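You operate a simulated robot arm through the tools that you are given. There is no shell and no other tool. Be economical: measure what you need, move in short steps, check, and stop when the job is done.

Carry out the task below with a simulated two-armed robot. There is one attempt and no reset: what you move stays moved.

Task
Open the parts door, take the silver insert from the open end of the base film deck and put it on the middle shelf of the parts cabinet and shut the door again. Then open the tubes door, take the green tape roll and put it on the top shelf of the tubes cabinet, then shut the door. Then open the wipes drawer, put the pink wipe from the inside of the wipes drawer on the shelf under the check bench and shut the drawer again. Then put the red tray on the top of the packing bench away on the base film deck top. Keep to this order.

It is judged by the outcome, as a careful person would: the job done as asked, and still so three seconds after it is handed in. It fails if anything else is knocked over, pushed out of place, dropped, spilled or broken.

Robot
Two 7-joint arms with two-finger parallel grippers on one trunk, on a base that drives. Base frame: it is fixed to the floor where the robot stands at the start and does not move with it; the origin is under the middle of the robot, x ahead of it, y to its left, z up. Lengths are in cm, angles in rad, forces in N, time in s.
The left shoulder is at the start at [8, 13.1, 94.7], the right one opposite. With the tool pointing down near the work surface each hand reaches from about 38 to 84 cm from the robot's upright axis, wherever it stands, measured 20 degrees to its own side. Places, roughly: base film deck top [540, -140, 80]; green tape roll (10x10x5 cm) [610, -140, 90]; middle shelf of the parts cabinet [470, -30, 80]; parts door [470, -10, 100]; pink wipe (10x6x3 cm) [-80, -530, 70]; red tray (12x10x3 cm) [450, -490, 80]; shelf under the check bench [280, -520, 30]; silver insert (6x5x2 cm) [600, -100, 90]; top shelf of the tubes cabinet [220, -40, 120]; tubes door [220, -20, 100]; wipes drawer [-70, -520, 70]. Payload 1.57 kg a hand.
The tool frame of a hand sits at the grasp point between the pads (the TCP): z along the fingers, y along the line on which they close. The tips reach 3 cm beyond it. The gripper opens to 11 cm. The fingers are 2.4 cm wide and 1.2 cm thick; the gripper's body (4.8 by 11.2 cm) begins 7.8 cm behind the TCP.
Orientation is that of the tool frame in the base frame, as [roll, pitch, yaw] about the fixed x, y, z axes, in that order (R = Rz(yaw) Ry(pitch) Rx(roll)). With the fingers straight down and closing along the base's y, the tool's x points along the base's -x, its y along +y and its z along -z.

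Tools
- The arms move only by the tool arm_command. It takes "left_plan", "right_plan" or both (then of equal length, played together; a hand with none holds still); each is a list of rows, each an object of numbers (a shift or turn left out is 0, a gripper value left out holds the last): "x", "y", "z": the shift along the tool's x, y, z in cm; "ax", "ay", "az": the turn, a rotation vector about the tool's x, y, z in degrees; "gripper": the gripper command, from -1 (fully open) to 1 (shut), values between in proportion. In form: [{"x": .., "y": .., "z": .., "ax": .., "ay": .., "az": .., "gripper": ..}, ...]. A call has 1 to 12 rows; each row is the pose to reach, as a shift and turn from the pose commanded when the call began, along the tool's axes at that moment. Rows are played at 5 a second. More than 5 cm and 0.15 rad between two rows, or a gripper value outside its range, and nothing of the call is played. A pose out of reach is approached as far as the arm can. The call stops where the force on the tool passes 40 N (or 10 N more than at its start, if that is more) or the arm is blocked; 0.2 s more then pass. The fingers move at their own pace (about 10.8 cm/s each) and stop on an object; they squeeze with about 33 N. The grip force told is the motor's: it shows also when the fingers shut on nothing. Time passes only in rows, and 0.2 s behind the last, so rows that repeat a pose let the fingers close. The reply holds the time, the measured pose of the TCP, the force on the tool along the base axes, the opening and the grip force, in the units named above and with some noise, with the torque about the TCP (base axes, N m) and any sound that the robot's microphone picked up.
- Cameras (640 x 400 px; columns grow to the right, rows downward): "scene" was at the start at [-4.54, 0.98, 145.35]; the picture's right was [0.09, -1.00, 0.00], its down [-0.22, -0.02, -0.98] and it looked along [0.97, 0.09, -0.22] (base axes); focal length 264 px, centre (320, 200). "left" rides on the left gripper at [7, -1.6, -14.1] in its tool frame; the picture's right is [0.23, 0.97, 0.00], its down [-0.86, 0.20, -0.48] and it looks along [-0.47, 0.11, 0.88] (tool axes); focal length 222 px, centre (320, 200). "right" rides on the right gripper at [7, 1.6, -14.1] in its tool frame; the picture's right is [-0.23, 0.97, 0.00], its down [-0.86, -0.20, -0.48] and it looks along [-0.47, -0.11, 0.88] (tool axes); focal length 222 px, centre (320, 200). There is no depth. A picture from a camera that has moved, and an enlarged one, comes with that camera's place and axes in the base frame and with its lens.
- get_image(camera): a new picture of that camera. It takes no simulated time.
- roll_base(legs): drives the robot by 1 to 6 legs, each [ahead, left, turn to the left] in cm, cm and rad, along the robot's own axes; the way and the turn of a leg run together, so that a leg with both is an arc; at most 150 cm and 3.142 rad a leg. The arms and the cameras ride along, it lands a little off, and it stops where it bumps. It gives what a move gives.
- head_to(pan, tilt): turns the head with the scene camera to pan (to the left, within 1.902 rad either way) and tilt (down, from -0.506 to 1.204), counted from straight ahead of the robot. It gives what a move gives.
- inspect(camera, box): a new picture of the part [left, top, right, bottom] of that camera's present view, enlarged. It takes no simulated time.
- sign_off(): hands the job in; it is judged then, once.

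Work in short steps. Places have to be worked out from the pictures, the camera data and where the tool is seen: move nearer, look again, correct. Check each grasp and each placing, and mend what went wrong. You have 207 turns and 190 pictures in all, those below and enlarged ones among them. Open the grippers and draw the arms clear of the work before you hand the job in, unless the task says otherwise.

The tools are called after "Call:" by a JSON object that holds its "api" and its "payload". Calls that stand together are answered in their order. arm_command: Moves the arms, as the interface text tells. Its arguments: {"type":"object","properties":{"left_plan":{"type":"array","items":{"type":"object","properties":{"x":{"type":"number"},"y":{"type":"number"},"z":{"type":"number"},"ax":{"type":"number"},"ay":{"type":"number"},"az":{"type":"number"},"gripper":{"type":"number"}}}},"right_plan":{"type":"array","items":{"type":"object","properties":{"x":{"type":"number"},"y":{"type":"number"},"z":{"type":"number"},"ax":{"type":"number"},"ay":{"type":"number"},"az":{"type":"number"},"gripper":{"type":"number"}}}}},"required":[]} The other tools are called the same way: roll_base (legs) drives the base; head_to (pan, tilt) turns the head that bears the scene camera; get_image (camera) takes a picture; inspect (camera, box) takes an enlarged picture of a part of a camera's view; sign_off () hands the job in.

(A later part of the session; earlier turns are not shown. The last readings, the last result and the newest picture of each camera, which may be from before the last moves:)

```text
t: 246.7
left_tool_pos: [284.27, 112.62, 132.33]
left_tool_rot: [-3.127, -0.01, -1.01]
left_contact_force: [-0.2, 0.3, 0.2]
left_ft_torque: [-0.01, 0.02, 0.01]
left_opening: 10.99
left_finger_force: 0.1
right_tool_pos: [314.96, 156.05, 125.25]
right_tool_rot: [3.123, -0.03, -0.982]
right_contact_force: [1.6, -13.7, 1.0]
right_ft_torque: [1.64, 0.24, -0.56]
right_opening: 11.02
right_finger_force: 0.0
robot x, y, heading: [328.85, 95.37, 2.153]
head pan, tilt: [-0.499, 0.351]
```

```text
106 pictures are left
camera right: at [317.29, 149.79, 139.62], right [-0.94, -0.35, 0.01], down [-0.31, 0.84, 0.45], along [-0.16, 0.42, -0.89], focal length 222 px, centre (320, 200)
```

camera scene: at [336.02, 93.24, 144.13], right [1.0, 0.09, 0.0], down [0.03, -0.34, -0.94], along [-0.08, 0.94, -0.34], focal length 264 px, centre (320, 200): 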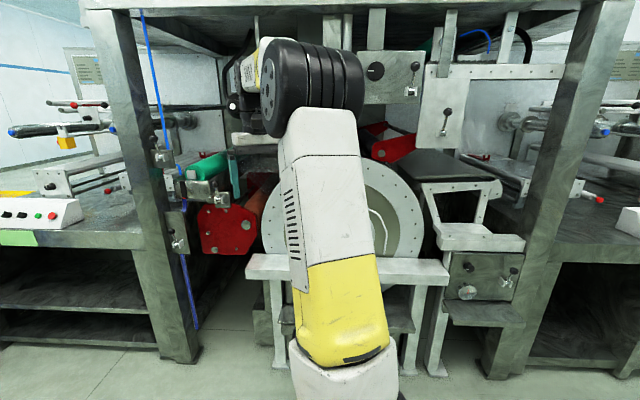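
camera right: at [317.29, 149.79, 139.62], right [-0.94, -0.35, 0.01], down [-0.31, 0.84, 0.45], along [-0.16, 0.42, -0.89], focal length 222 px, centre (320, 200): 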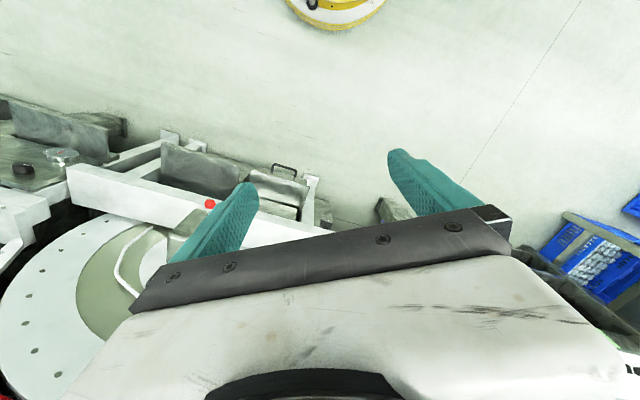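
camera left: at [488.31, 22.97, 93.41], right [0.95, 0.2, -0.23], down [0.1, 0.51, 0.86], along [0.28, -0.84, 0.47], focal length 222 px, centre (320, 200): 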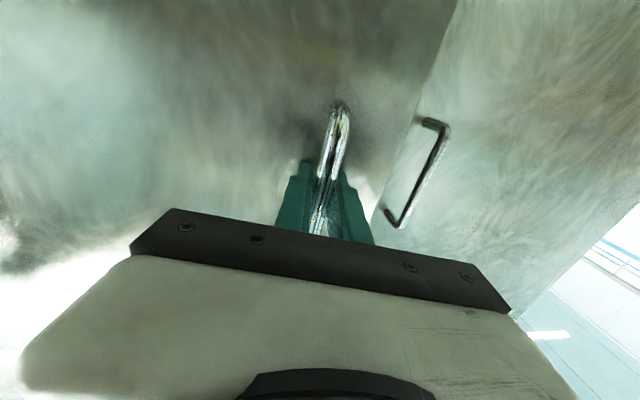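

The base can't back out yet; I first draw the right hand back toward the robot.

Call:
{"api": "arm_command", "payload": {"right_plan": [{"x": 2}, {"x": 4}, {"x": 7}, {"x": 10}]}}

Call:
{"api": "inspect", "payload": {"camera": "scene", "box": [180, 40, 400, 200]}}

```text
t: 247.7
left_tool_pos: [284.18, 112.72, 132.29]
left_tool_rot: [-3.126, -0.011, -1.01]
left_contact_force: [-0.8, 0.3, -0.6]
left_ft_torque: [-0.03, -0.03, -0.01]
left_opening: 10.98
left_finger_force: 0.1
right_tool_pos: [320.52, 147.85, 125.38]
right_tool_rot: [3.125, -0.028, -0.981]
right_contact_force: [0.4, 0.9, 0.3]
right_ft_torque: [-0.01, -0.03, -0.03]
right_opening: 11.0
right_finger_force: 0.0
robot x, y, heading: [328.91, 95.77, 2.159]
head pan, tilt: [-0.499, 0.351]
```

```text
2.50 times, centred on (290, 120) of scene
camera zoom: at [335.99, 93.36, 144.13], right [1.0, 0.09, 0.0], down [0.03, -0.34, -0.94], along [-0.08, 0.94, -0.34], focal length 660 px, centre (395, 400)
```

zoom: 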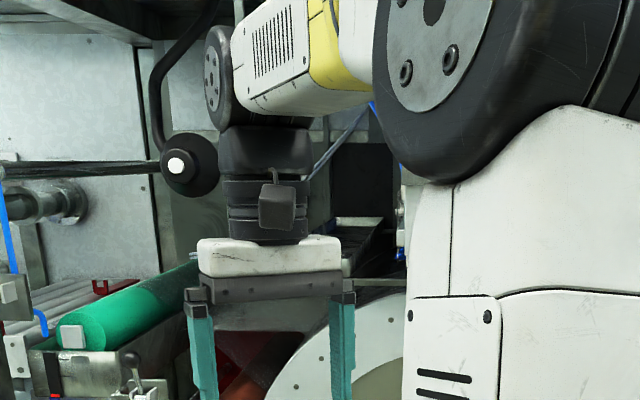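

Free now. I back the base away along its axis.

Call:
{"api": "roll_base", "payload": {"legs": [[-25, 0, 0]]}}

Call:
{"api": "get_image", "payload": {"camera": "scene"}}

```text
t: 249.5
left_tool_pos: [298.16, 91.92, 132.22]
left_tool_rot: [-3.125, -0.014, -1.01]
left_contact_force: [-0.5, 0.4, -0.9]
left_ft_torque: [0.03, -0.02, -0.02]
left_opening: 11.0
left_finger_force: 0.1
right_tool_pos: [334.45, 126.94, 125.45]
right_tool_rot: [3.126, -0.03, -0.983]
right_contact_force: [0.0, 0.2, -0.8]
right_ft_torque: [0.01, 0.01, 0.03]
right_opening: 11.02
right_finger_force: 0.1
robot x, y, heading: [342.99, 74.65, 2.164]
head pan, tilt: [-0.499, 0.351]
```

```text
104 pictures are left
camera scene: at [349.91, 72.53, 144.13], right [1.0, 0.09, 0.0], down [0.03, -0.34, -0.94], along [-0.08, 0.94, -0.34], focal length 264 px, centre (320, 200)
```

scene: 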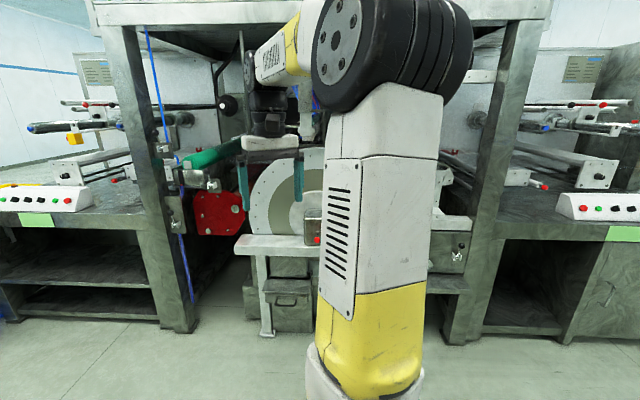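

The press looks unharmed. I turn (via the clear side) to face +x.

Call:
{"api": "roll_base", "payload": {"legs": [[0, 0, 2.1], [0, 0, 2.019]]}}

```text
t: 259.8
left_tool_pos: [381.93, 102.59, 132.22]
left_tool_rot: [-3.126, -0.013, 3.116]
left_contact_force: [-1.0, 0.2, -0.8]
left_ft_torque: [-0.04, 0.02, 0.0]
left_opening: 11.02
left_finger_force: 0.0
right_tool_pos: [391.03, 52.88, 125.31]
right_tool_rot: [3.126, -0.03, -3.139]
right_contact_force: [-0.3, 0.1, 0.7]
right_ft_torque: [0.0, 0.0, 0.0]
right_opening: 11.0
right_finger_force: 0.0
robot x, y, heading: [342.68, 74.5, 0.003]
head pan, tilt: [-0.499, 0.351]
```

Now ahead along the aisle to x≈666, y≈107.

Call:
{"api": "roll_base", "payload": {"legs": [[140, 32, 0], [150, 0, 0], [33, 0, 0]]}}

```text
t: 275.9
left_tool_pos: [705.25, 138.72, 132.28]
left_tool_rot: [-3.127, -0.012, 3.137]
left_contact_force: [0.2, 0.0, 1.1]
left_ft_torque: [0.03, -0.03, 0.01]
left_opening: 11.01
left_finger_force: 0.1
right_tool_pos: [715.38, 89.7, 125.27]
right_tool_rot: [3.126, -0.03, -3.119]
right_contact_force: [-0.2, 0.1, 0.0]
right_ft_torque: [0.01, 0.03, 0.04]
right_opening: 10.99
right_finger_force: 0.0
robot x, y, heading: [666.83, 110.27, 0.025]
head pan, tilt: [-0.499, 0.351]
stopped in leg 3: the robot was blocked; the commanded pose is now the measured one
```

Slightly blocked near the boxes; I back 6 cm, turn to -y and go forward.

Call:
{"api": "roll_base", "payload": {"legs": [[-5, -5, 0], [0, 0, -1.596], [80, 5, 0]]}}

Call:
{"api": "head_to", "payload": {"pan": 0, "tilt": 0.55}}

Call:
{"api": "get_image", "payload": {"camera": "scene"}}

```text
t: 284.7
left_tool_pos: [695.68, -13.38, 132.25]
left_tool_rot: [-3.127, -0.013, 1.554]
left_contact_force: [0.5, 0.5, 0.0]
left_ft_torque: [0.02, 0.01, 0.02]
left_opening: 11.0
left_finger_force: 0.2
right_tool_pos: [646.14, -22.96, 125.34]
right_tool_rot: [3.127, -0.032, 1.583]
right_contact_force: [0.3, 0.5, 0.5]
right_ft_torque: [-0.03, 0.01, 0.0]
right_opening: 11.01
right_finger_force: 0.1
robot x, y, heading: [667.38, 25.03, -1.563]
head pan, tilt: [-0.499, 0.351]
```

```text
t: 285.6
left_tool_pos: [695.73, -13.45, 132.28]
left_tool_rot: [-3.129, -0.013, 1.553]
left_contact_force: [0.6, 0.2, 0.8]
left_ft_torque: [0.0, -0.05, 0.0]
left_opening: 10.99
left_finger_force: 0.0
right_tool_pos: [646.21, -23.03, 125.36]
right_tool_rot: [3.126, -0.031, 1.581]
right_contact_force: [0.3, 0.8, -0.1]
right_ft_torque: [-0.01, -0.03, 0.01]
right_opening: 10.98
right_finger_force: 0.0
robot x, y, heading: [667.41, 24.8, -1.561]
head pan, tilt: [0.0, 0.55]
```

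```text
103 pictures are left
camera scene: at [667.75, 30.44, 142.31], right [-1.0, -0.01, 0.0], down [-0.01, 0.52, -0.85], along [0.01, -0.85, -0.52], focal length 264 px, centre (320, 200)
```

scene: 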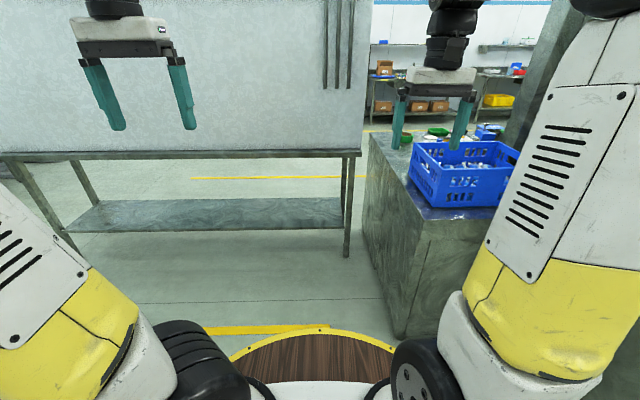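

The gap between table board (x≥645, y≈-115) and deck (x≤627) lets the right arm reach the tape from ≈(661,-78). I first tuck the left hand out to the side.

Call:
{"api": "arm_command", "payload": {"left_plan": [{"x": 3.5, "y": 2.5}, {"x": 7, "y": 5}, {"x": 11, "y": 7}, {"x": 15, "y": 9}, {"x": 19, "y": 11}, {"x": 23, "y": 13}, {"x": 26, "y": 15}]}}

Call:
{"api": "roll_base", "payload": {"legs": [[0, 0, 0.16], [60, -8, 0]]}}

Call:
{"api": "get_image", "payload": {"camera": "scene"}}

```text
t: 287.2
left_tool_pos: [711.26, 12.23, 132.48]
left_tool_rot: [-3.127, -0.013, 1.553]
left_contact_force: [-0.5, -0.4, -0.3]
left_ft_torque: [-0.01, 0.01, 0.0]
left_opening: 11.0
left_finger_force: 0.2
right_tool_pos: [646.43, -23.01, 125.38]
right_tool_rot: [3.126, -0.031, 1.583]
right_contact_force: [-0.9, -0.6, 0.2]
right_ft_torque: [0.01, -0.02, -0.04]
right_opening: 11.02
right_finger_force: 0.1
robot x, y, heading: [667.96, 25.32, -1.56]
head pan, tilt: [0.0, 0.55]
```

```text
t: 291.3
left_tool_pos: [715.27, -41.14, 132.43]
left_tool_rot: [-3.129, -0.013, 1.718]
left_contact_force: [0.3, -0.3, -0.3]
left_ft_torque: [0.03, -0.04, 0.02]
left_opening: 10.97
left_finger_force: 0.0
right_tool_pos: [656.92, -86.64, 125.47]
right_tool_rot: [3.125, -0.03, 1.746]
right_contact_force: [0.2, -0.2, 0.1]
right_ft_torque: [0.02, -0.02, -0.02]
right_opening: 11.01
right_finger_force: 0.0
robot x, y, heading: [670.15, -34.95, -1.396]
head pan, tilt: [0.0, 0.55]
```

```text
102 pictures are left
camera scene: at [669.42, -30.32, 142.3], right [-0.98, -0.17, 0.0], down [-0.09, 0.51, -0.85], along [0.15, -0.84, -0.52], focal length 264 px, centre (320, 200)
```

scene: 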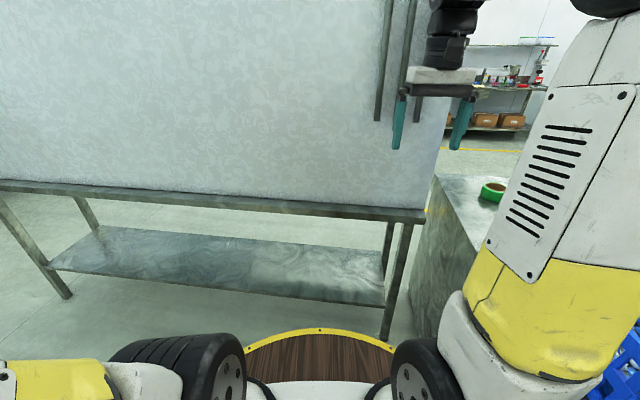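

I move the right hand out over the deck side first so it clears the board.

Call:
{"api": "arm_command", "payload": {"right_plan": [{"y": -4.5}, {"y": -9}, {"y": -13.5}, {"y": -18}, {"y": -22.5}, {"y": -27}, {"y": -31}]}}

Call:
{"api": "roll_base", "payload": {"legs": [[0, -9, 0], [20, -4, 0]]}}

Call:
{"api": "get_image", "payload": {"camera": "scene"}}

Call:
{"api": "get_image", "payload": {"camera": "right"}}

```text
t: 292.9
left_tool_pos: [715.15, -41.14, 132.39]
left_tool_rot: [-3.128, -0.014, 1.717]
left_contact_force: [0.1, 0.4, 0.3]
left_ft_torque: [-0.02, 0.02, -0.02]
left_opening: 10.98
left_finger_force: 0.0
right_tool_pos: [626.52, -92.03, 125.07]
right_tool_rot: [3.126, -0.033, 1.747]
right_contact_force: [-0.1, -0.7, 0.1]
right_ft_torque: [0.0, 0.02, 0.01]
right_opening: 11.0
right_finger_force: 0.1
robot x, y, heading: [670.22, -35.41, -1.398]
head pan, tilt: [0.0, 0.55]
```

```text
t: 295.2
left_tool_pos: [705.97, -63.31, 132.48]
left_tool_rot: [-3.127, -0.011, 1.716]
left_contact_force: [-0.5, 0.1, 0.0]
left_ft_torque: [-0.02, 0.04, 0.0]
left_opening: 11.0
left_finger_force: 0.0
right_tool_pos: [617.13, -114.11, 124.97]
right_tool_rot: [3.124, -0.032, 1.745]
right_contact_force: [-1.1, 1.0, 0.5]
right_ft_torque: [-0.02, 0.01, -0.02]
right_opening: 10.99
right_finger_force: 0.0
robot x, y, heading: [661.27, -57.37, -1.399]
head pan, tilt: [0.0, 0.55]
```

```text
101 pictures are left
camera scene: at [660.2, -52.4, 142.3], right [-0.98, -0.17, 0.0], down [-0.09, 0.51, -0.85], along [0.15, -0.84, -0.52], focal length 264 px, centre (320, 200)
```

scene: 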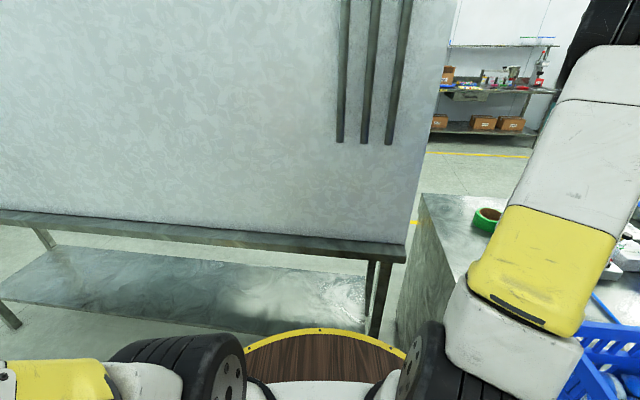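

```text
100 pictures are left
camera right: at [617.24, -107.32, 139.41], right [1.0, -0.05, 0.01], down [-0.05, -0.89, 0.45], along [-0.02, -0.45, -0.89], focal length 222 px, centre (320, 200)
```

right: 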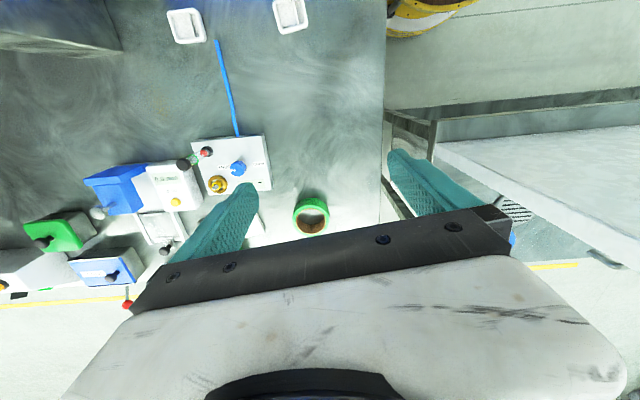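

The tape roll stands at ≈(613,-138.5), diameter 10 cm with a wide hole — I'll grip its wall with one finger inside. I move ahead 20 cm.

Call:
{"api": "roll_base", "payload": {"legs": [[19, -3.5, 0]]}}

Call:
{"api": "get_image", "payload": {"camera": "right"}}

```text
t: 296.8
left_tool_pos: [705.88, -82.77, 132.4]
left_tool_rot: [-3.13, -0.012, 1.715]
left_contact_force: [0.6, 0.3, -1.3]
left_ft_torque: [-0.02, 0.01, -0.01]
left_opening: 11.0
left_finger_force: 0.1
right_tool_pos: [616.97, -133.45, 125.02]
right_tool_rot: [3.127, -0.032, 1.745]
right_contact_force: [-0.8, 0.2, -0.2]
right_ft_torque: [-0.01, 0.02, 0.0]
right_opening: 10.98
right_finger_force: 0.1
robot x, y, heading: [661.02, -77.03, -1.395]
head pan, tilt: [0.0, 0.55]
```

```text
99 pictures are left
camera right: at [617.09, -126.74, 139.41], right [1.0, -0.06, 0.01], down [-0.05, -0.89, 0.45], along [-0.02, -0.45, -0.89], focal length 222 px, centre (320, 200)
```

right: 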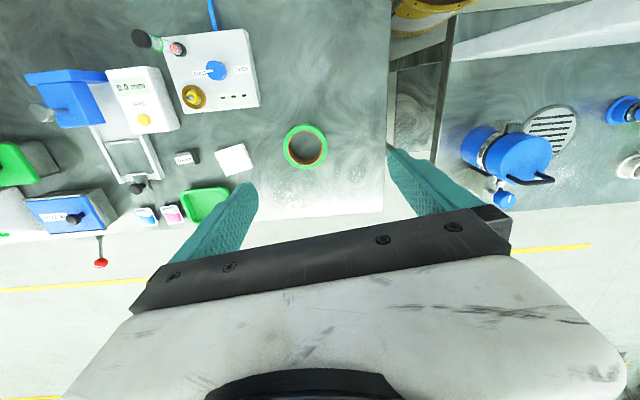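

I position over the ring's +x wall and descend to z≈102 with a 4.6 cm opening, then look.

Call:
{"api": "arm_command", "payload": {"right_plan": [{"x": -4.2, "y": -0.3, "gripper": 0.16}, {"x": -4.2, "y": -0.3, "z": 4.5}, {"x": -4.2, "y": -0.3, "z": 9}, {"x": -4.2, "y": -0.3, "z": 13.5}, {"x": -4.2, "y": -0.3, "z": 18}, {"x": -4.2, "y": -0.3, "z": 22}, {"x": -4.2, "y": -0.3, "z": 22}]}}

Call:
{"api": "get_image", "payload": {"camera": "right"}}

```text
t: 298.4
left_tool_pos: [705.76, -82.86, 132.47]
left_tool_rot: [-3.129, -0.013, 1.715]
left_contact_force: [-0.6, 0.6, 0.3]
left_ft_torque: [0.02, -0.02, 0.0]
left_opening: 10.98
left_finger_force: 0.0
right_tool_pos: [617.73, -136.63, 102.86]
right_tool_rot: [3.125, -0.03, 1.744]
right_contact_force: [-0.2, 1.1, 0.7]
right_ft_torque: [-0.01, -0.02, -0.02]
right_opening: 4.63
right_finger_force: 0.0
robot x, y, heading: [660.76, -77.09, -1.401]
head pan, tilt: [0.0, 0.55]
```

```text
98 pictures are left
camera right: at [617.83, -130.16, 117.28], right [1.0, -0.06, 0.01], down [-0.05, -0.89, 0.45], along [-0.02, -0.45, -0.89], focal length 222 px, centre (320, 200)
```

right: 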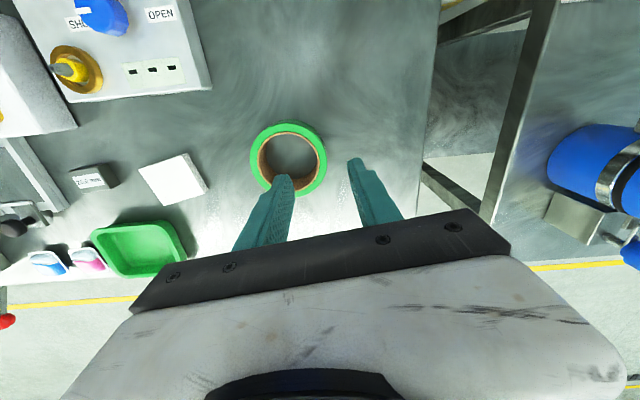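

Ring centre confirmed at (613.7,-138.0). I descend over the wall to z≈89 and look before closing.

Call:
{"api": "arm_command", "payload": {"right_plan": [{"x": -0.8, "z": 4}, {"x": -0.9, "z": 8}, {"x": -1.1, "z": 11}, {"x": -1.2, "z": 13.6}, {"x": -1.2, "z": 13.6}]}}

Call:
{"api": "get_image", "payload": {"camera": "right"}}

```text
t: 299.6
left_tool_pos: [705.84, -82.81, 132.44]
left_tool_rot: [-3.129, -0.013, 1.716]
left_contact_force: [0.5, 0.3, 0.3]
left_ft_torque: [0.02, -0.03, 0.0]
left_opening: 10.99
left_finger_force: 0.1
right_tool_pos: [618.11, -137.62, 89.31]
right_tool_rot: [3.125, -0.032, 1.744]
right_contact_force: [-0.8, -0.3, 0.6]
right_ft_torque: [-0.01, 0.0, 0.03]
right_opening: 4.63
right_finger_force: 0.2
robot x, y, heading: [660.91, -77.24, -1.395]
head pan, tilt: [0.0, 0.55]
```

```text
97 pictures are left
camera right: at [618.16, -130.97, 103.67], right [1.0, -0.06, 0.01], down [-0.05, -0.89, 0.45], along [-0.02, -0.45, -0.89], focal length 222 px, centre (320, 200)
```

right: 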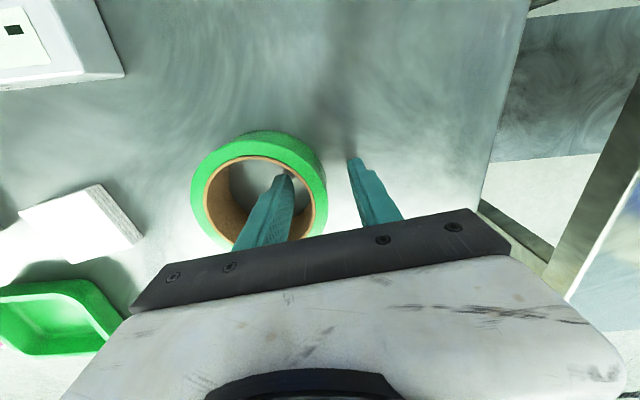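

One finger is in the hole, the other outside. Closing.

Call:
{"api": "arm_command", "payload": {"right_plan": [{"gripper": 0.6}, {"gripper": 1}, {"gripper": 1}, {"gripper": 1}]}}

Call:
{"api": "get_image", "payload": {"camera": "right"}}

```text
t: 300.6
left_tool_pos: [705.91, -82.8, 132.45]
left_tool_rot: [-3.129, -0.014, 1.716]
left_contact_force: [0.4, -0.7, 0.1]
left_ft_torque: [-0.01, 0.02, -0.03]
left_opening: 10.99
left_finger_force: 0.1
right_tool_pos: [617.86, -137.74, 89.28]
right_tool_rot: [3.127, -0.032, 1.743]
right_contact_force: [1.6, 1.3, 3.5]
right_ft_torque: [0.07, 0.39, -0.11]
right_opening: 1.11
right_finger_force: 29.1
robot x, y, heading: [661.08, -77.01, -1.398]
head pan, tilt: [0.0, 0.55]
```

```text
96 pictures are left
camera right: at [618.17, -130.96, 103.73], right [1.0, -0.06, 0.01], down [-0.05, -0.89, 0.45], along [-0.02, -0.45, -0.89], focal length 222 px, centre (320, 200)
```

right: 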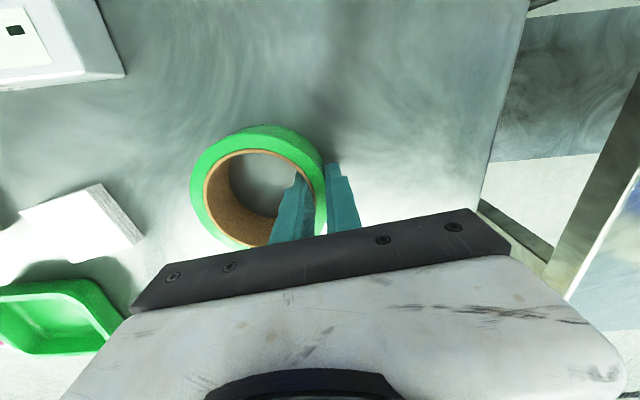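

Gripped (1.1 cm wall). I lift 20 cm.

Call:
{"api": "arm_command", "payload": {"right_plan": [{"z": -2}, {"z": -6}, {"z": -10}, {"z": -14}, {"z": -18}, {"z": -22}]}}

Call:
{"api": "get_image", "payload": {"camera": "right"}}

```text
t: 302.0
left_tool_pos: [705.83, -82.77, 132.43]
left_tool_rot: [-3.128, -0.012, 1.714]
left_contact_force: [-0.1, -0.8, 0.2]
left_ft_torque: [0.01, -0.02, 0.0]
left_opening: 11.0
left_finger_force: 0.1
right_tool_pos: [617.89, -138.25, 111.43]
right_tool_rot: [3.126, -0.033, 1.746]
right_contact_force: [-0.3, 0.1, -1.6]
right_ft_torque: [0.04, -0.1, -0.01]
right_opening: 1.09
right_finger_force: 28.5
robot x, y, heading: [660.81, -76.96, -1.397]
head pan, tilt: [0.0, 0.55]
```

```text
95 pictures are left
camera right: at [617.94, -131.65, 125.76], right [1.0, -0.06, 0.01], down [-0.05, -0.89, 0.45], along [-0.02, -0.45, -0.89], focal length 222 px, centre (320, 200)
```

right: 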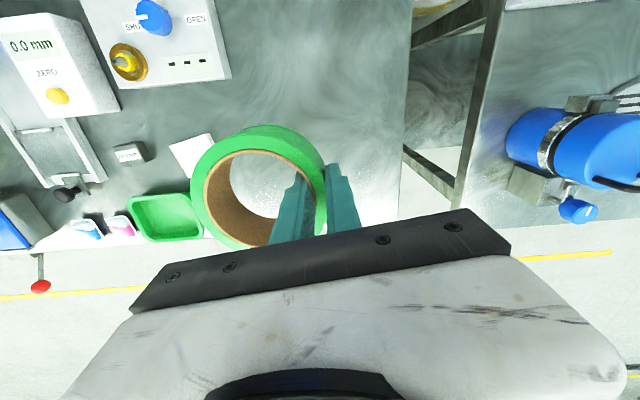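

Held well. I back the base out along the way I came, then fold the arm in.

Call:
{"api": "roll_base", "payload": {"legs": [[-42, 12, 0], [-40, 10, 0]]}}

Call:
{"api": "arm_command", "payload": {"right_plan": [{"y": 4, "x": 1}, {"y": 8, "x": 3}, {"y": 12, "x": 5}, {"y": 16, "x": 8}, {"y": 20, "x": 11}, {"y": 24, "x": 13, "z": -2}, {"y": 28, "x": 14, "z": -4}, {"y": 30, "x": 14, "z": -8}, {"y": 30, "x": 14, "z": -12}]}}

Call:
{"api": "get_image", "payload": {"camera": "right"}}

```text
t: 306.8
left_tool_pos: [713.34, 2.03, 132.43]
left_tool_rot: [-3.126, -0.012, 1.711]
left_contact_force: [0.5, 0.7, -0.9]
left_ft_torque: [-0.03, 0.03, -0.02]
left_opening: 10.98
left_finger_force: 0.1
right_tool_pos: [625.1, -53.33, 111.13]
right_tool_rot: [3.127, -0.031, 1.74]
right_contact_force: [-0.9, 0.6, -0.6]
right_ft_torque: [-0.01, -0.03, 0.02]
right_opening: 1.09
right_finger_force: 28.7
robot x, y, heading: [668.19, 8.0, -1.398]
head pan, tilt: [0.0, 0.55]
```

```text
t: 308.8
left_tool_pos: [713.3, 1.99, 132.49]
left_tool_rot: [-3.128, -0.013, 1.712]
left_contact_force: [0.2, 0.6, 0.9]
left_ft_torque: [0.0, 0.0, 0.01]
left_opening: 11.02
left_finger_force: 0.1
right_tool_pos: [652.21, -34.78, 124.3]
right_tool_rot: [3.125, -0.031, 1.743]
right_contact_force: [0.0, -0.2, -1.2]
right_ft_torque: [0.01, -0.04, 0.03]
right_opening: 1.1
right_finger_force: 28.9
robot x, y, heading: [667.81, 7.96, -1.403]
head pan, tilt: [0.0, 0.55]
```

```text
94 pictures are left
camera right: at [652.39, -28.01, 138.7], right [1.0, -0.06, 0.01], down [-0.06, -0.89, 0.45], along [-0.02, -0.45, -0.89], focal length 222 px, centre (320, 200)
```

right: 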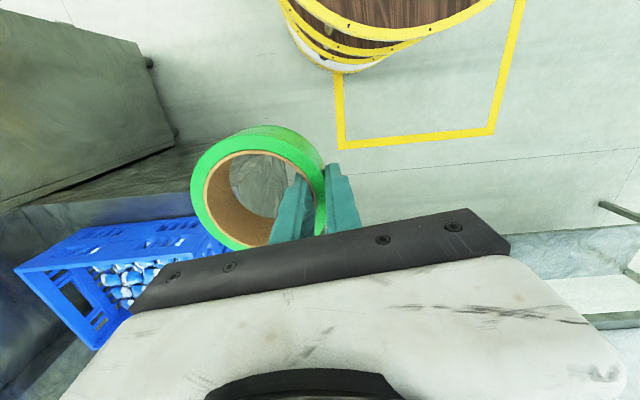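

Still held. I back up to ≈(668,81), turn to face -x, and drive along the aisle.

Call:
{"api": "roll_base", "payload": {"legs": [[-71, 12, 0], [0, 0, -1.74]]}}

```text
t: 316.9
left_tool_pos: [655.35, 36.69, 132.47]
left_tool_rot: [-3.127, -0.01, -0.012]
left_contact_force: [0.5, 0.4, 0.6]
left_ft_torque: [0.0, 0.0, -0.01]
left_opening: 11.0
left_finger_force: 0.2
right_tool_pos: [628.51, 102.73, 124.17]
right_tool_rot: [3.127, -0.03, 0.015]
right_contact_force: [-0.1, 0.4, -1.8]
right_ft_torque: [-0.06, -0.01, -0.02]
right_opening: 1.1
right_finger_force: 28.8
robot x, y, heading: [668.24, 80.09, -3.123]
head pan, tilt: [0.0, 0.55]
```

I shift away from the pole line and drive west along the aisle toward the tubes cabinet.

Call:
{"api": "roll_base", "payload": {"legs": [[28, -32, 0], [145, 0, 0], [145, 0, 0]]}}

Call:
{"api": "head_to", "payload": {"pan": 0.2, "tilt": 0.4}}

Call:
{"api": "get_image", "payload": {"camera": "scene"}}

```text
t: 333.1
left_tool_pos: [337.01, 68.74, 132.47]
left_tool_rot: [-3.126, -0.012, -0.045]
left_contact_force: [0.1, -0.4, -0.1]
left_ft_torque: [0.0, 0.01, 0.01]
left_opening: 11.01
left_finger_force: 0.2
right_tool_pos: [312.16, 135.6, 124.25]
right_tool_rot: [3.126, -0.03, -0.016]
right_contact_force: [-0.2, -0.4, -1.7]
right_ft_torque: [-0.04, -0.01, -0.02]
right_opening: 1.08
right_finger_force: 28.9
robot x, y, heading: [351.24, 111.59, 3.129]
head pan, tilt: [0.0, 0.55]
```

```text
t: 333.8
left_tool_pos: [337.07, 68.65, 132.43]
left_tool_rot: [-3.128, -0.012, -0.045]
left_contact_force: [-0.2, 1.4, 0.0]
left_ft_torque: [-0.03, 0.04, 0.02]
left_opening: 11.01
left_finger_force: 0.0
right_tool_pos: [312.31, 135.62, 124.25]
right_tool_rot: [3.125, -0.031, -0.015]
right_contact_force: [0.4, 0.0, -1.0]
right_ft_torque: [-0.03, -0.02, 0.01]
right_opening: 1.09
right_finger_force: 28.7
robot x, y, heading: [351.19, 111.74, 3.128]
head pan, tilt: [0.201, 0.4]
```

```text
93 pictures are left
camera scene: at [356.29, 110.04, 143.67], right [-0.18, 0.98, 0.0], down [0.38, 0.07, -0.92], along [-0.91, -0.17, -0.39], focal length 264 px, centre (320, 200)
```

scene: 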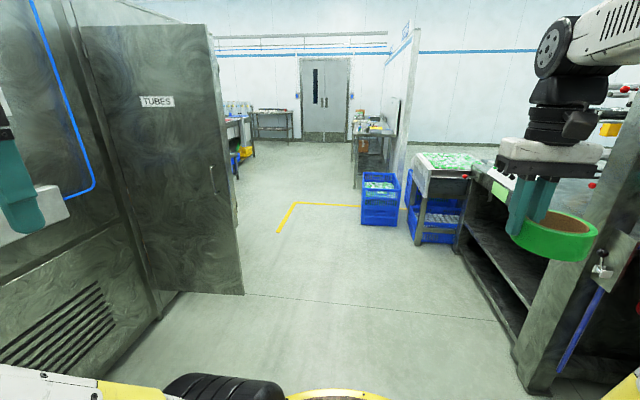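

Path is clear. I drive ahead to x≈192 and turn to face the cabinet.

Call:
{"api": "roll_base", "payload": {"legs": [[145, 0, 0], [16, 0, 0], [0, 0, 1.585]]}}

Call:
{"api": "head_to", "payload": {"pan": 0.1, "tilt": 0.3}}

Call:
{"api": "get_image", "payload": {"camera": "scene"}}

```text
t: 345.9
left_tool_pos: [233.51, 99.89, 132.28]
left_tool_rot: [-3.127, -0.013, 1.542]
left_contact_force: [0.2, 0.4, 0.5]
left_ft_torque: [0.01, -0.01, -0.02]
left_opening: 10.98
left_finger_force: 0.1
right_tool_pos: [167.04, 73.95, 124.28]
right_tool_rot: [3.127, -0.033, 1.571]
right_contact_force: [0.2, -0.3, -1.4]
right_ft_torque: [0.02, -0.04, 0.0]
right_opening: 1.07
right_finger_force: 29.0
robot x, y, heading: [190.28, 113.21, -1.573]
head pan, tilt: [0.201, 0.4]
```

```text
t: 346.5
left_tool_pos: [233.48, 99.83, 132.39]
left_tool_rot: [-3.126, -0.013, 1.542]
left_contact_force: [0.5, -1.0, -0.7]
left_ft_torque: [0.01, -0.02, 0.03]
left_opening: 11.02
left_finger_force: 0.1
right_tool_pos: [166.98, 74.05, 124.27]
right_tool_rot: [3.128, -0.031, 1.57]
right_contact_force: [-0.2, 0.1, -1.6]
right_ft_torque: [-0.01, -0.06, 0.02]
right_opening: 1.09
right_finger_force: 28.4
robot x, y, heading: [189.99, 113.34, -1.573]
head pan, tilt: [0.099, 0.3]
```

```text
92 pictures are left
camera scene: at [191.27, 118.2, 144.6], right [-1.0, -0.1, 0.0], down [-0.03, 0.29, -0.96], along [0.09, -0.95, -0.3], focal length 264 px, centre (320, 200)
```

scene: 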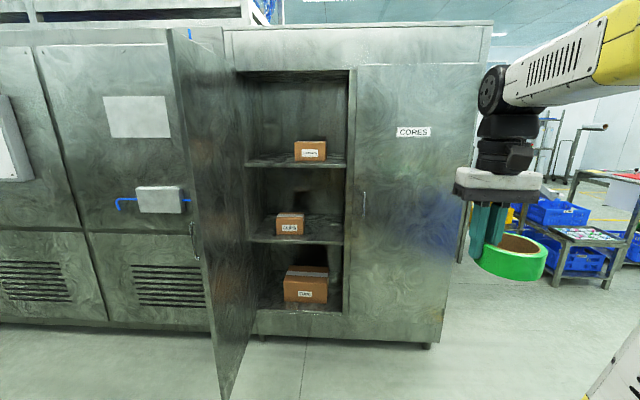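

Call:
{"api": "inspect", "payload": {"camera": "scene", "box": [220, 60, 380, 180]}}

```text
3.33 times, centred on (300, 120) of scene
camera zoom: at [191.27, 118.2, 144.6], right [-1.0, -0.1, 0.0], down [-0.03, 0.29, -0.96], along [0.09, -0.95, -0.3], focal length 880 px, centre (387, 467)
```

zoom: 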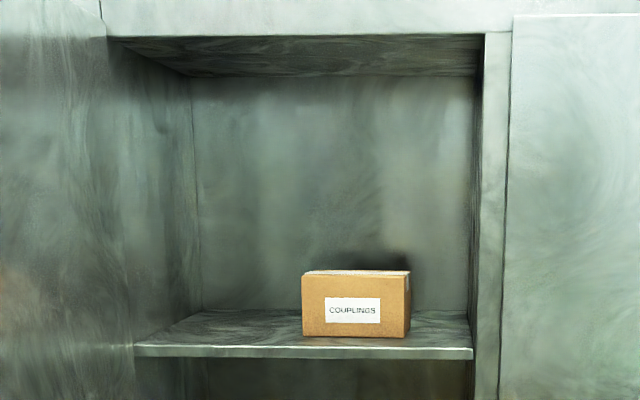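

Top shelf: z≈122, opening x 191–245, roof z≈165; a COUPLINGS box occupies x 201–218. I'll place the tape at ≈(229,-25), approaching diagonally. First I set the arms.

Call:
{"api": "arm_command", "payload": {"left_plan": [{"x": 3}, {"x": 6}, {"x": 9}, {"x": 10}, {"x": 10}, {"x": 10}, {"x": 10}], "right_plan": [{"x": -4, "y": 1, "z": -1}, {"x": -8, "y": 2, "z": -2}, {"x": -12, "y": 3, "z": -4}, {"x": -16, "y": 5, "z": -6}, {"x": -20, "y": 6, "z": -7}, {"x": -24, "y": 7, "z": -7}, {"x": -24.7, "y": 7, "z": -7}]}}

Call:
{"api": "roll_base", "payload": {"legs": [[0, 0, 0.673]]}}

Call:
{"api": "get_image", "payload": {"camera": "scene"}}

```text
t: 348.1
left_tool_pos: [233.79, 109.89, 132.63]
left_tool_rot: [-3.128, -0.012, 1.542]
left_contact_force: [0.2, -0.1, 0.7]
left_ft_torque: [-0.01, 0.0, 0.02]
left_opening: 10.98
left_finger_force: 0.0
right_tool_pos: [174.14, 49.04, 130.59]
right_tool_rot: [3.124, -0.035, 1.569]
right_contact_force: [0.6, -0.1, -1.2]
right_ft_torque: [0.01, -0.03, 0.01]
right_opening: 1.12
right_finger_force: 28.4
robot x, y, heading: [190.28, 113.8, -1.573]
head pan, tilt: [0.099, 0.3]
```

```text
t: 350.3
left_tool_pos: [226.66, 137.7, 132.7]
left_tool_rot: [-3.128, -0.013, 2.207]
left_contact_force: [0.3, -0.4, -0.5]
left_ft_torque: [0.01, 0.0, 0.03]
left_opening: 11.0
left_finger_force: 0.0
right_tool_pos: [217.34, 52.8, 130.59]
right_tool_rot: [3.127, -0.03, 2.236]
right_contact_force: [0.2, 0.0, -1.3]
right_ft_torque: [0.02, -0.04, 0.0]
right_opening: 1.09
right_finger_force: 28.4
robot x, y, heading: [189.8, 113.67, -0.902]
head pan, tilt: [0.099, 0.3]
```

```text
90 pictures are left
camera scene: at [188.17, 117.77, 144.6], right [-0.72, -0.69, 0.0], down [-0.2, 0.21, -0.96], along [0.66, -0.69, -0.3], focal length 264 px, centre (320, 200)
```

scene: 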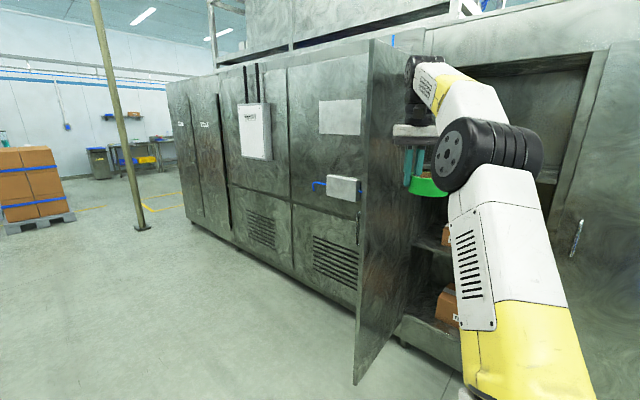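

Now I translate to the pre-entry position.

Call:
{"api": "roll_base", "payload": {"legs": [[35.1, -35.4, 0]]}}

Call:
{"api": "get_image", "payload": {"camera": "scene"}}

Call:
{"api": "get_image", "payload": {"camera": "right"}}

```text
t: 353.3
left_tool_pos: [220.61, 87.95, 132.65]
left_tool_rot: [-3.129, -0.012, 2.21]
left_contact_force: [0.0, -0.3, -0.3]
left_ft_torque: [0.0, 0.0, 0.03]
left_opening: 11.01
left_finger_force: 0.0
right_tool_pos: [211.07, 3.34, 130.61]
right_tool_rot: [3.127, -0.031, 2.238]
right_contact_force: [-0.4, 0.3, -2.0]
right_ft_torque: [0.05, -0.02, -0.03]
right_opening: 1.1
right_finger_force: 28.9
robot x, y, heading: [184.3, 63.8, -0.903]
head pan, tilt: [0.099, 0.3]
```

```text
89 pictures are left
camera scene: at [181.96, 68.16, 144.6], right [-0.72, -0.69, 0.0], down [-0.21, 0.21, -0.96], along [0.66, -0.69, -0.3], focal length 264 px, centre (320, 200)
```

scene: 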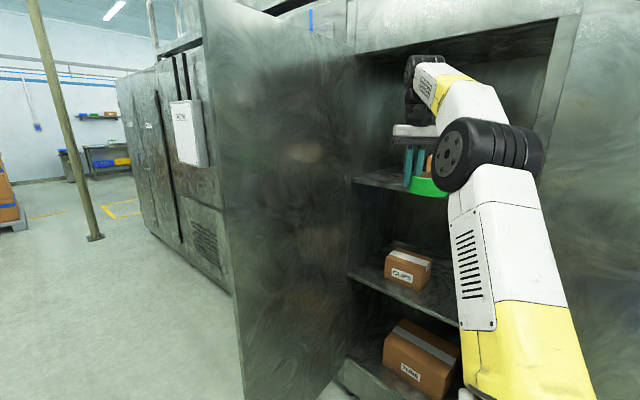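

```text
88 pictures are left
camera right: at [208.07, 9.29, 145.02], right [0.91, 0.42, 0.01], down [0.38, -0.81, 0.45], along [0.2, -0.4, -0.89], focal length 222 px, centre (320, 200)
```

right: 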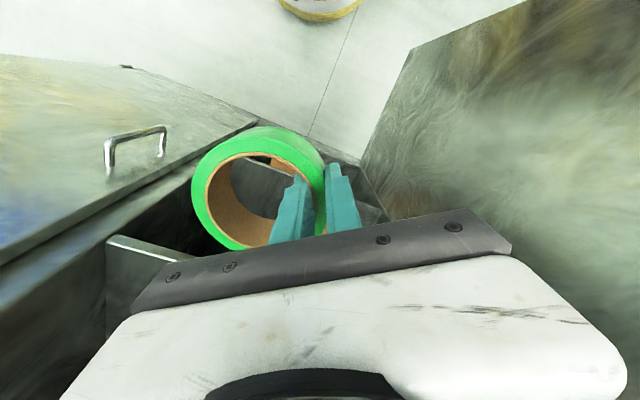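

Shelf height 122 confirmed; tape bottom is ≈126. I enter slowly.

Call:
{"api": "roll_base", "payload": {"legs": [[20, 0, 0]]}}

Call:
{"api": "get_image", "payload": {"camera": "scene"}}

Call:
{"api": "get_image", "payload": {"camera": "right"}}

```text
t: 354.9
left_tool_pos: [232.81, 72.22, 132.6]
left_tool_rot: [-3.128, -0.012, 2.209]
left_contact_force: [-0.1, -0.1, -0.7]
left_ft_torque: [-0.03, -0.03, 0.01]
left_opening: 10.98
left_finger_force: 0.0
right_tool_pos: [223.43, -12.52, 130.5]
right_tool_rot: [3.125, -0.032, 2.237]
right_contact_force: [0.1, 0.5, -1.3]
right_ft_torque: [0.04, -0.05, 0.01]
right_opening: 1.09
right_finger_force: 29.0
robot x, y, heading: [196.56, 47.87, -0.901]
head pan, tilt: [0.099, 0.3]
```

```text
87 pictures are left
camera scene: at [194.29, 52.48, 144.6], right [-0.72, -0.69, 0.0], down [-0.21, 0.21, -0.96], along [0.66, -0.69, -0.3], focal length 264 px, centre (320, 200)
```

scene: 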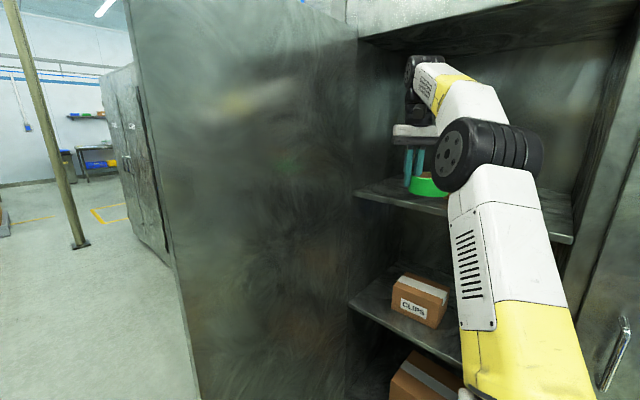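

```text
86 pictures are left
camera right: at [220.41, -6.38, 145.02], right [0.91, 0.42, 0.01], down [0.38, -0.81, 0.45], along [0.2, -0.4, -0.89], focal length 222 px, centre (320, 200)
```

right: 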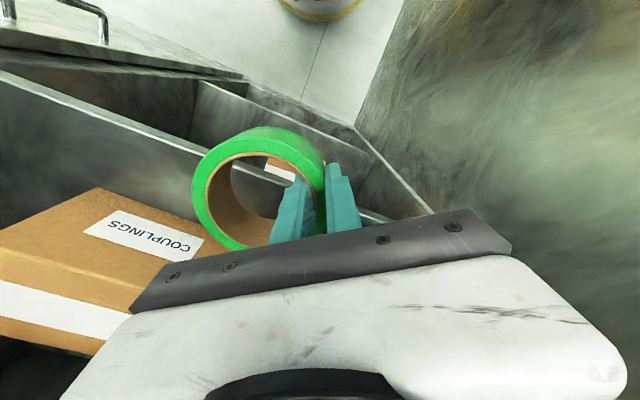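

The COUPLINGS box corner is near, so I veer slightly left while moving in the last 15 cm.

Call:
{"api": "roll_base", "payload": {"legs": [[2, 2.5, 0], [13, 0, 0]]}}

Call:
{"api": "get_image", "payload": {"camera": "right"}}

```text
t: 356.6
left_tool_pos: [244.19, 62.01, 132.6]
left_tool_rot: [-3.129, -0.011, 2.207]
left_contact_force: [0.9, -0.2, -0.1]
left_ft_torque: [0.01, -0.03, -0.01]
left_opening: 11.02
left_finger_force: 0.0
right_tool_pos: [234.87, -22.77, 130.62]
right_tool_rot: [3.126, -0.03, 2.237]
right_contact_force: [0.0, 0.8, -0.5]
right_ft_torque: [0.02, -0.07, 0.01]
right_opening: 1.08
right_finger_force: 28.2
robot x, y, heading: [207.61, 38.31, -0.905]
head pan, tilt: [0.099, 0.3]
```

```text
85 pictures are left
camera right: at [231.72, -16.72, 145.02], right [0.91, 0.42, 0.01], down [0.38, -0.81, 0.45], along [0.2, -0.4, -0.89], focal length 222 px, centre (320, 200)
```

right: 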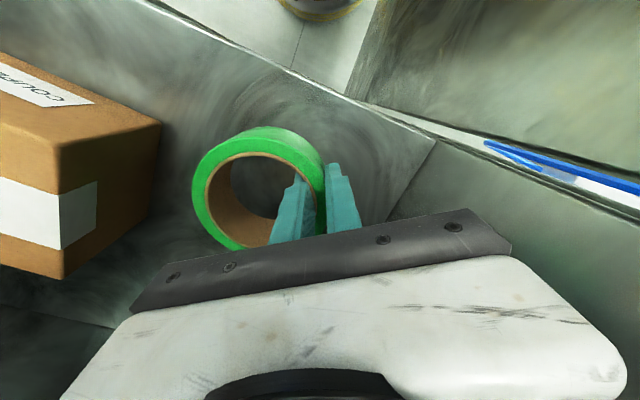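

Good spot, clear of the box. I lower until contact.

Call:
{"api": "arm_command", "payload": {"right_plan": [{"z": 1.5}, {"z": 2.8}, {"z": 3.4}, {"z": 3.9}, {"z": 4.3}]}}

Call:
{"api": "get_image", "payload": {"camera": "right"}}

```text
t: 357.8
left_tool_pos: [244.16, 61.92, 132.59]
left_tool_rot: [-3.127, -0.012, 2.208]
left_contact_force: [-0.3, 0.5, -0.4]
left_ft_torque: [-0.04, -0.01, -0.02]
left_opening: 11.0
left_finger_force: 0.1
right_tool_pos: [234.77, -22.65, 126.45]
right_tool_rot: [3.126, -0.031, 2.238]
right_contact_force: [0.7, 0.9, 2.7]
right_ft_torque: [-0.18, 0.28, 0.02]
right_opening: 1.07
right_finger_force: 29.1
robot x, y, heading: [207.9, 37.59, -0.9]
head pan, tilt: [0.099, 0.3]
```

```text
84 pictures are left
camera right: at [231.66, -16.6, 140.74], right [0.91, 0.42, 0.01], down [0.37, -0.81, 0.45], along [0.2, -0.4, -0.89], focal length 222 px, centre (320, 200)
```

right: 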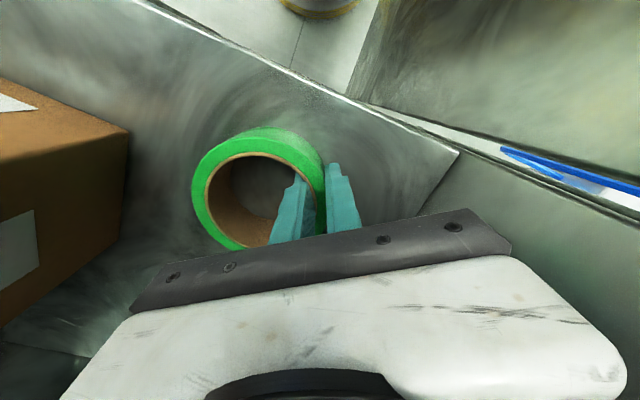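

Touching. A touch lower, then open modestly.

Call:
{"api": "arm_command", "payload": {"right_plan": [{"z": 0.3}, {"z": 0.3, "gripper": 0.6}, {"z": 0.3, "gripper": 0.3}, {"z": 0.3, "gripper": 0.3}]}}

Call:
{"api": "arm_command", "payload": {"right_plan": [{"z": -1}, {"z": -2}, {"z": -3}, {"z": -4}, {"z": -4.8}]}}

Call:
{"api": "get_image", "payload": {"camera": "right"}}

```text
t: 358.8
left_tool_pos: [244.15, 61.9, 132.66]
left_tool_rot: [-3.128, -0.011, 2.208]
left_contact_force: [-0.1, -0.5, -0.8]
left_ft_torque: [0.0, 0.0, 0.01]
left_opening: 11.0
left_finger_force: 0.0
right_tool_pos: [234.72, -22.63, 125.92]
right_tool_rot: [3.125, -0.03, 2.236]
right_contact_force: [-0.1, -0.8, 0.3]
right_ft_torque: [0.02, -0.01, -0.03]
right_opening: 3.86
right_finger_force: 0.0
robot x, y, heading: [207.71, 37.67, -0.905]
head pan, tilt: [0.099, 0.3]
```

```text
t: 360.0
left_tool_pos: [244.12, 61.94, 132.6]
left_tool_rot: [-3.128, -0.012, 2.207]
left_contact_force: [-0.1, -0.5, -0.6]
left_ft_torque: [-0.01, -0.01, -0.01]
left_opening: 10.99
left_finger_force: 0.1
right_tool_pos: [234.81, -22.68, 130.7]
right_tool_rot: [3.127, -0.032, 2.238]
right_contact_force: [0.3, 0.1, -1.1]
right_ft_torque: [0.01, 0.02, 0.0]
right_opening: 3.83
right_finger_force: 0.1
robot x, y, heading: [208.02, 37.64, -0.904]
head pan, tilt: [0.099, 0.3]
```

```text
83 pictures are left
camera right: at [231.73, -16.74, 145.19], right [0.91, 0.42, 0.01], down [0.38, -0.81, 0.45], along [0.2, -0.4, -0.89], focal length 222 px, centre (320, 200)
```

right: 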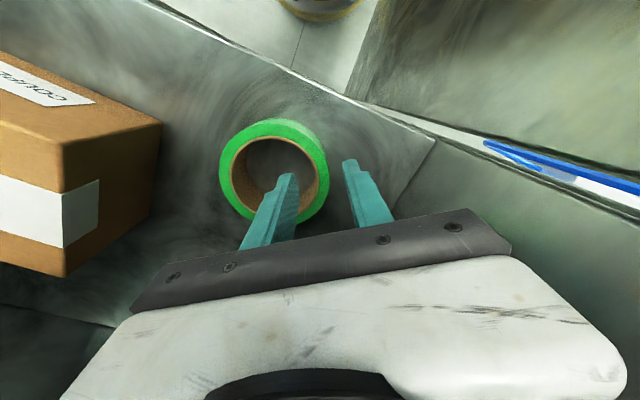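

Tape stands on the shelf. I raise 2 cm more and back out along the same diagonal.

Call:
{"api": "arm_command", "payload": {"right_plan": [{"z": -1}, {"z": -2}]}}

Call:
{"api": "roll_base", "payload": {"legs": [[-38, 0, 0]]}}

Call:
{"api": "get_image", "payload": {"camera": "scene"}}

```text
t: 360.6
left_tool_pos: [244.18, 62.07, 132.62]
left_tool_rot: [-3.128, -0.011, 2.208]
left_contact_force: [0.2, -1.1, -0.9]
left_ft_torque: [-0.01, 0.01, -0.01]
left_opening: 10.98
left_finger_force: 0.1
right_tool_pos: [234.76, -22.8, 131.72]
right_tool_rot: [3.126, -0.028, 2.237]
right_contact_force: [0.1, 0.4, 0.3]
right_ft_torque: [0.01, -0.01, -0.03]
right_opening: 3.85
right_finger_force: 0.0
right hand out of reach, approached as far as the arm can: row 2
robot x, y, heading: [207.67, 37.94, -0.903]
head pan, tilt: [0.099, 0.3]
```

```text
t: 363.0
left_tool_pos: [220.91, 91.61, 132.63]
left_tool_rot: [-3.127, -0.011, 2.208]
left_contact_force: [-0.8, 0.0, -0.4]
left_ft_torque: [0.0, -0.06, 0.0]
left_opening: 10.98
left_finger_force: 0.0
right_tool_pos: [211.37, 6.99, 131.63]
right_tool_rot: [3.126, -0.028, 2.237]
right_contact_force: [0.8, 0.8, 0.3]
right_ft_torque: [0.02, 0.01, 0.0]
right_opening: 3.87
right_finger_force: 0.1
robot x, y, heading: [184.25, 67.77, -0.906]
head pan, tilt: [0.099, 0.3]
```

```text
82 pictures are left
camera scene: at [182.32, 71.8, 144.6], right [-0.72, -0.69, 0.0], down [-0.21, 0.21, -0.96], along [0.66, -0.69, -0.3], focal length 264 px, centre (320, 200)
```

scene: 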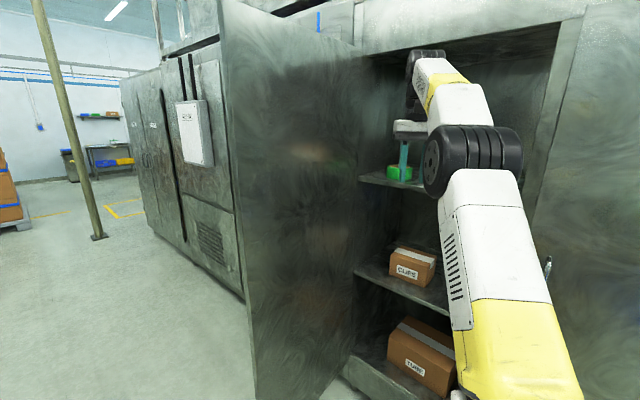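

The green tape is on the top shelf. Now I back off, face -y and prepare to push the door shut with the left hand from its outer side.

Call:
{"api": "roll_base", "payload": {"legs": [[-41, 32, 0], [0, 0, -0.667]]}}

Call:
{"api": "arm_command", "payload": {"left_plan": [{"x": -4.4, "y": -1.9, "z": 0.6, "gripper": 1}, {"x": -8.8, "y": -3.8, "z": 1.2}, {"x": -13.2, "y": -5.7, "z": 1.8}, {"x": -17.6, "y": -7.6, "z": 2.4}, {"x": -22, "y": -9.5, "z": 3}, {"x": -26.4, "y": -11.4, "z": 3.6}, {"x": -30.8, "y": -13.3, "z": 4.2}, {"x": -35.2, "y": -15.2, "z": 4.8}, {"x": -39.6, "y": -17.1, "z": 5.4}, {"x": -44, "y": -19, "z": 6}, {"x": -48.4, "y": -21, "z": 6.6}, {"x": -52.8, "y": -23, "z": 7.2}], "right_plan": [{"x": 2}, {"x": 5}, {"x": 8}, {"x": 11}, {"x": 14}, {"x": 17}, {"x": 20}, {"x": 22}, {"x": 22}, {"x": 22}, {"x": 22}, {"x": 22}]}}

Call:
{"api": "get_image", "payload": {"camera": "scene"}}

```text
t: 367.8
left_tool_pos: [227.51, 115.89, 132.71]
left_tool_rot: [-3.127, -0.012, 1.547]
left_contact_force: [-1.0, -0.3, 0.7]
left_ft_torque: [0.0, 0.0, 0.0]
left_opening: 10.98
left_finger_force: 0.0
right_tool_pos: [168.1, 54.79, 131.7]
right_tool_rot: [3.126, -0.028, 1.576]
right_contact_force: [-0.1, 0.1, -0.4]
right_ft_torque: [0.01, -0.02, -0.01]
right_opening: 3.86
right_finger_force: 0.2
robot x, y, heading: [183.62, 119.1, -1.564]
head pan, tilt: [0.099, 0.3]
```

```text
t: 370.4
left_tool_pos: [203.24, 63.73, 125.19]
left_tool_rot: [-3.128, -0.012, 1.548]
left_contact_force: [0.7, 1.5, -0.6]
left_ft_torque: [-0.02, 0.04, -0.01]
left_opening: 0.0
left_finger_force: 21.1
right_tool_pos: [168.07, 76.78, 132.17]
right_tool_rot: [3.125, -0.028, 1.575]
right_contact_force: [0.4, 0.2, 0.2]
right_ft_torque: [-0.06, 0.03, -0.01]
right_opening: 3.87
right_finger_force: 0.0
robot x, y, heading: [183.92, 119.43, -1.567]
head pan, tilt: [0.099, 0.3]
```

```text
81 pictures are left
camera scene: at [185.07, 124.1, 144.6], right [-0.99, -0.1, 0.0], down [-0.03, 0.29, -0.96], along [0.1, -0.95, -0.3], focal length 264 px, centre (320, 200)
```

scene: 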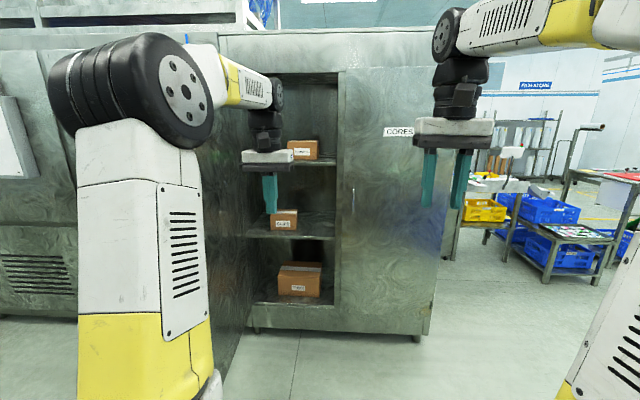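

I strafe left past the door tip, then forward so the hand is beside its outer face.

Call:
{"api": "roll_base", "payload": {"legs": [[0, 66, 0], [22, 0, 0]]}}

Call:
{"api": "get_image", "payload": {"camera": "scene"}}

```text
t: 375.3
left_tool_pos: [268.82, 42.04, 125.14]
left_tool_rot: [-3.128, -0.013, 1.546]
left_contact_force: [-0.6, -0.2, 0.8]
left_ft_torque: [-0.03, -0.02, -0.04]
left_opening: 0.01
left_finger_force: 21.7
right_tool_pos: [233.62, 55.01, 132.1]
right_tool_rot: [3.125, -0.027, 1.575]
right_contact_force: [0.5, 0.4, -0.2]
right_ft_torque: [0.0, 0.01, 0.02]
right_opening: 3.86
right_finger_force: 0.1
robot x, y, heading: [249.71, 97.5, -1.563]
head pan, tilt: [0.099, 0.3]
```

```text
80 pictures are left
camera scene: at [250.63, 102.33, 144.6], right [-0.99, -0.1, 0.0], down [-0.03, 0.29, -0.96], along [0.1, -0.95, -0.3], focal length 264 px, centre (320, 200)
```

scene: 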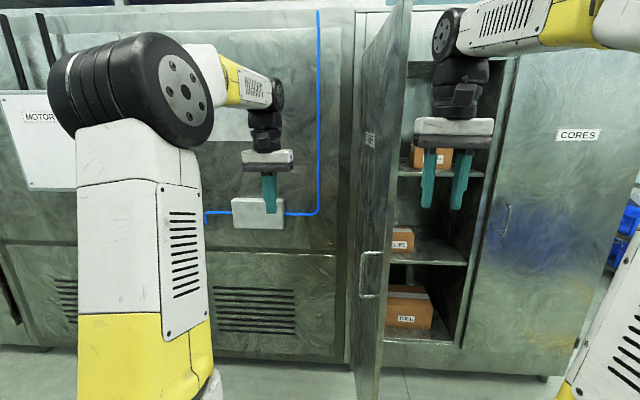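

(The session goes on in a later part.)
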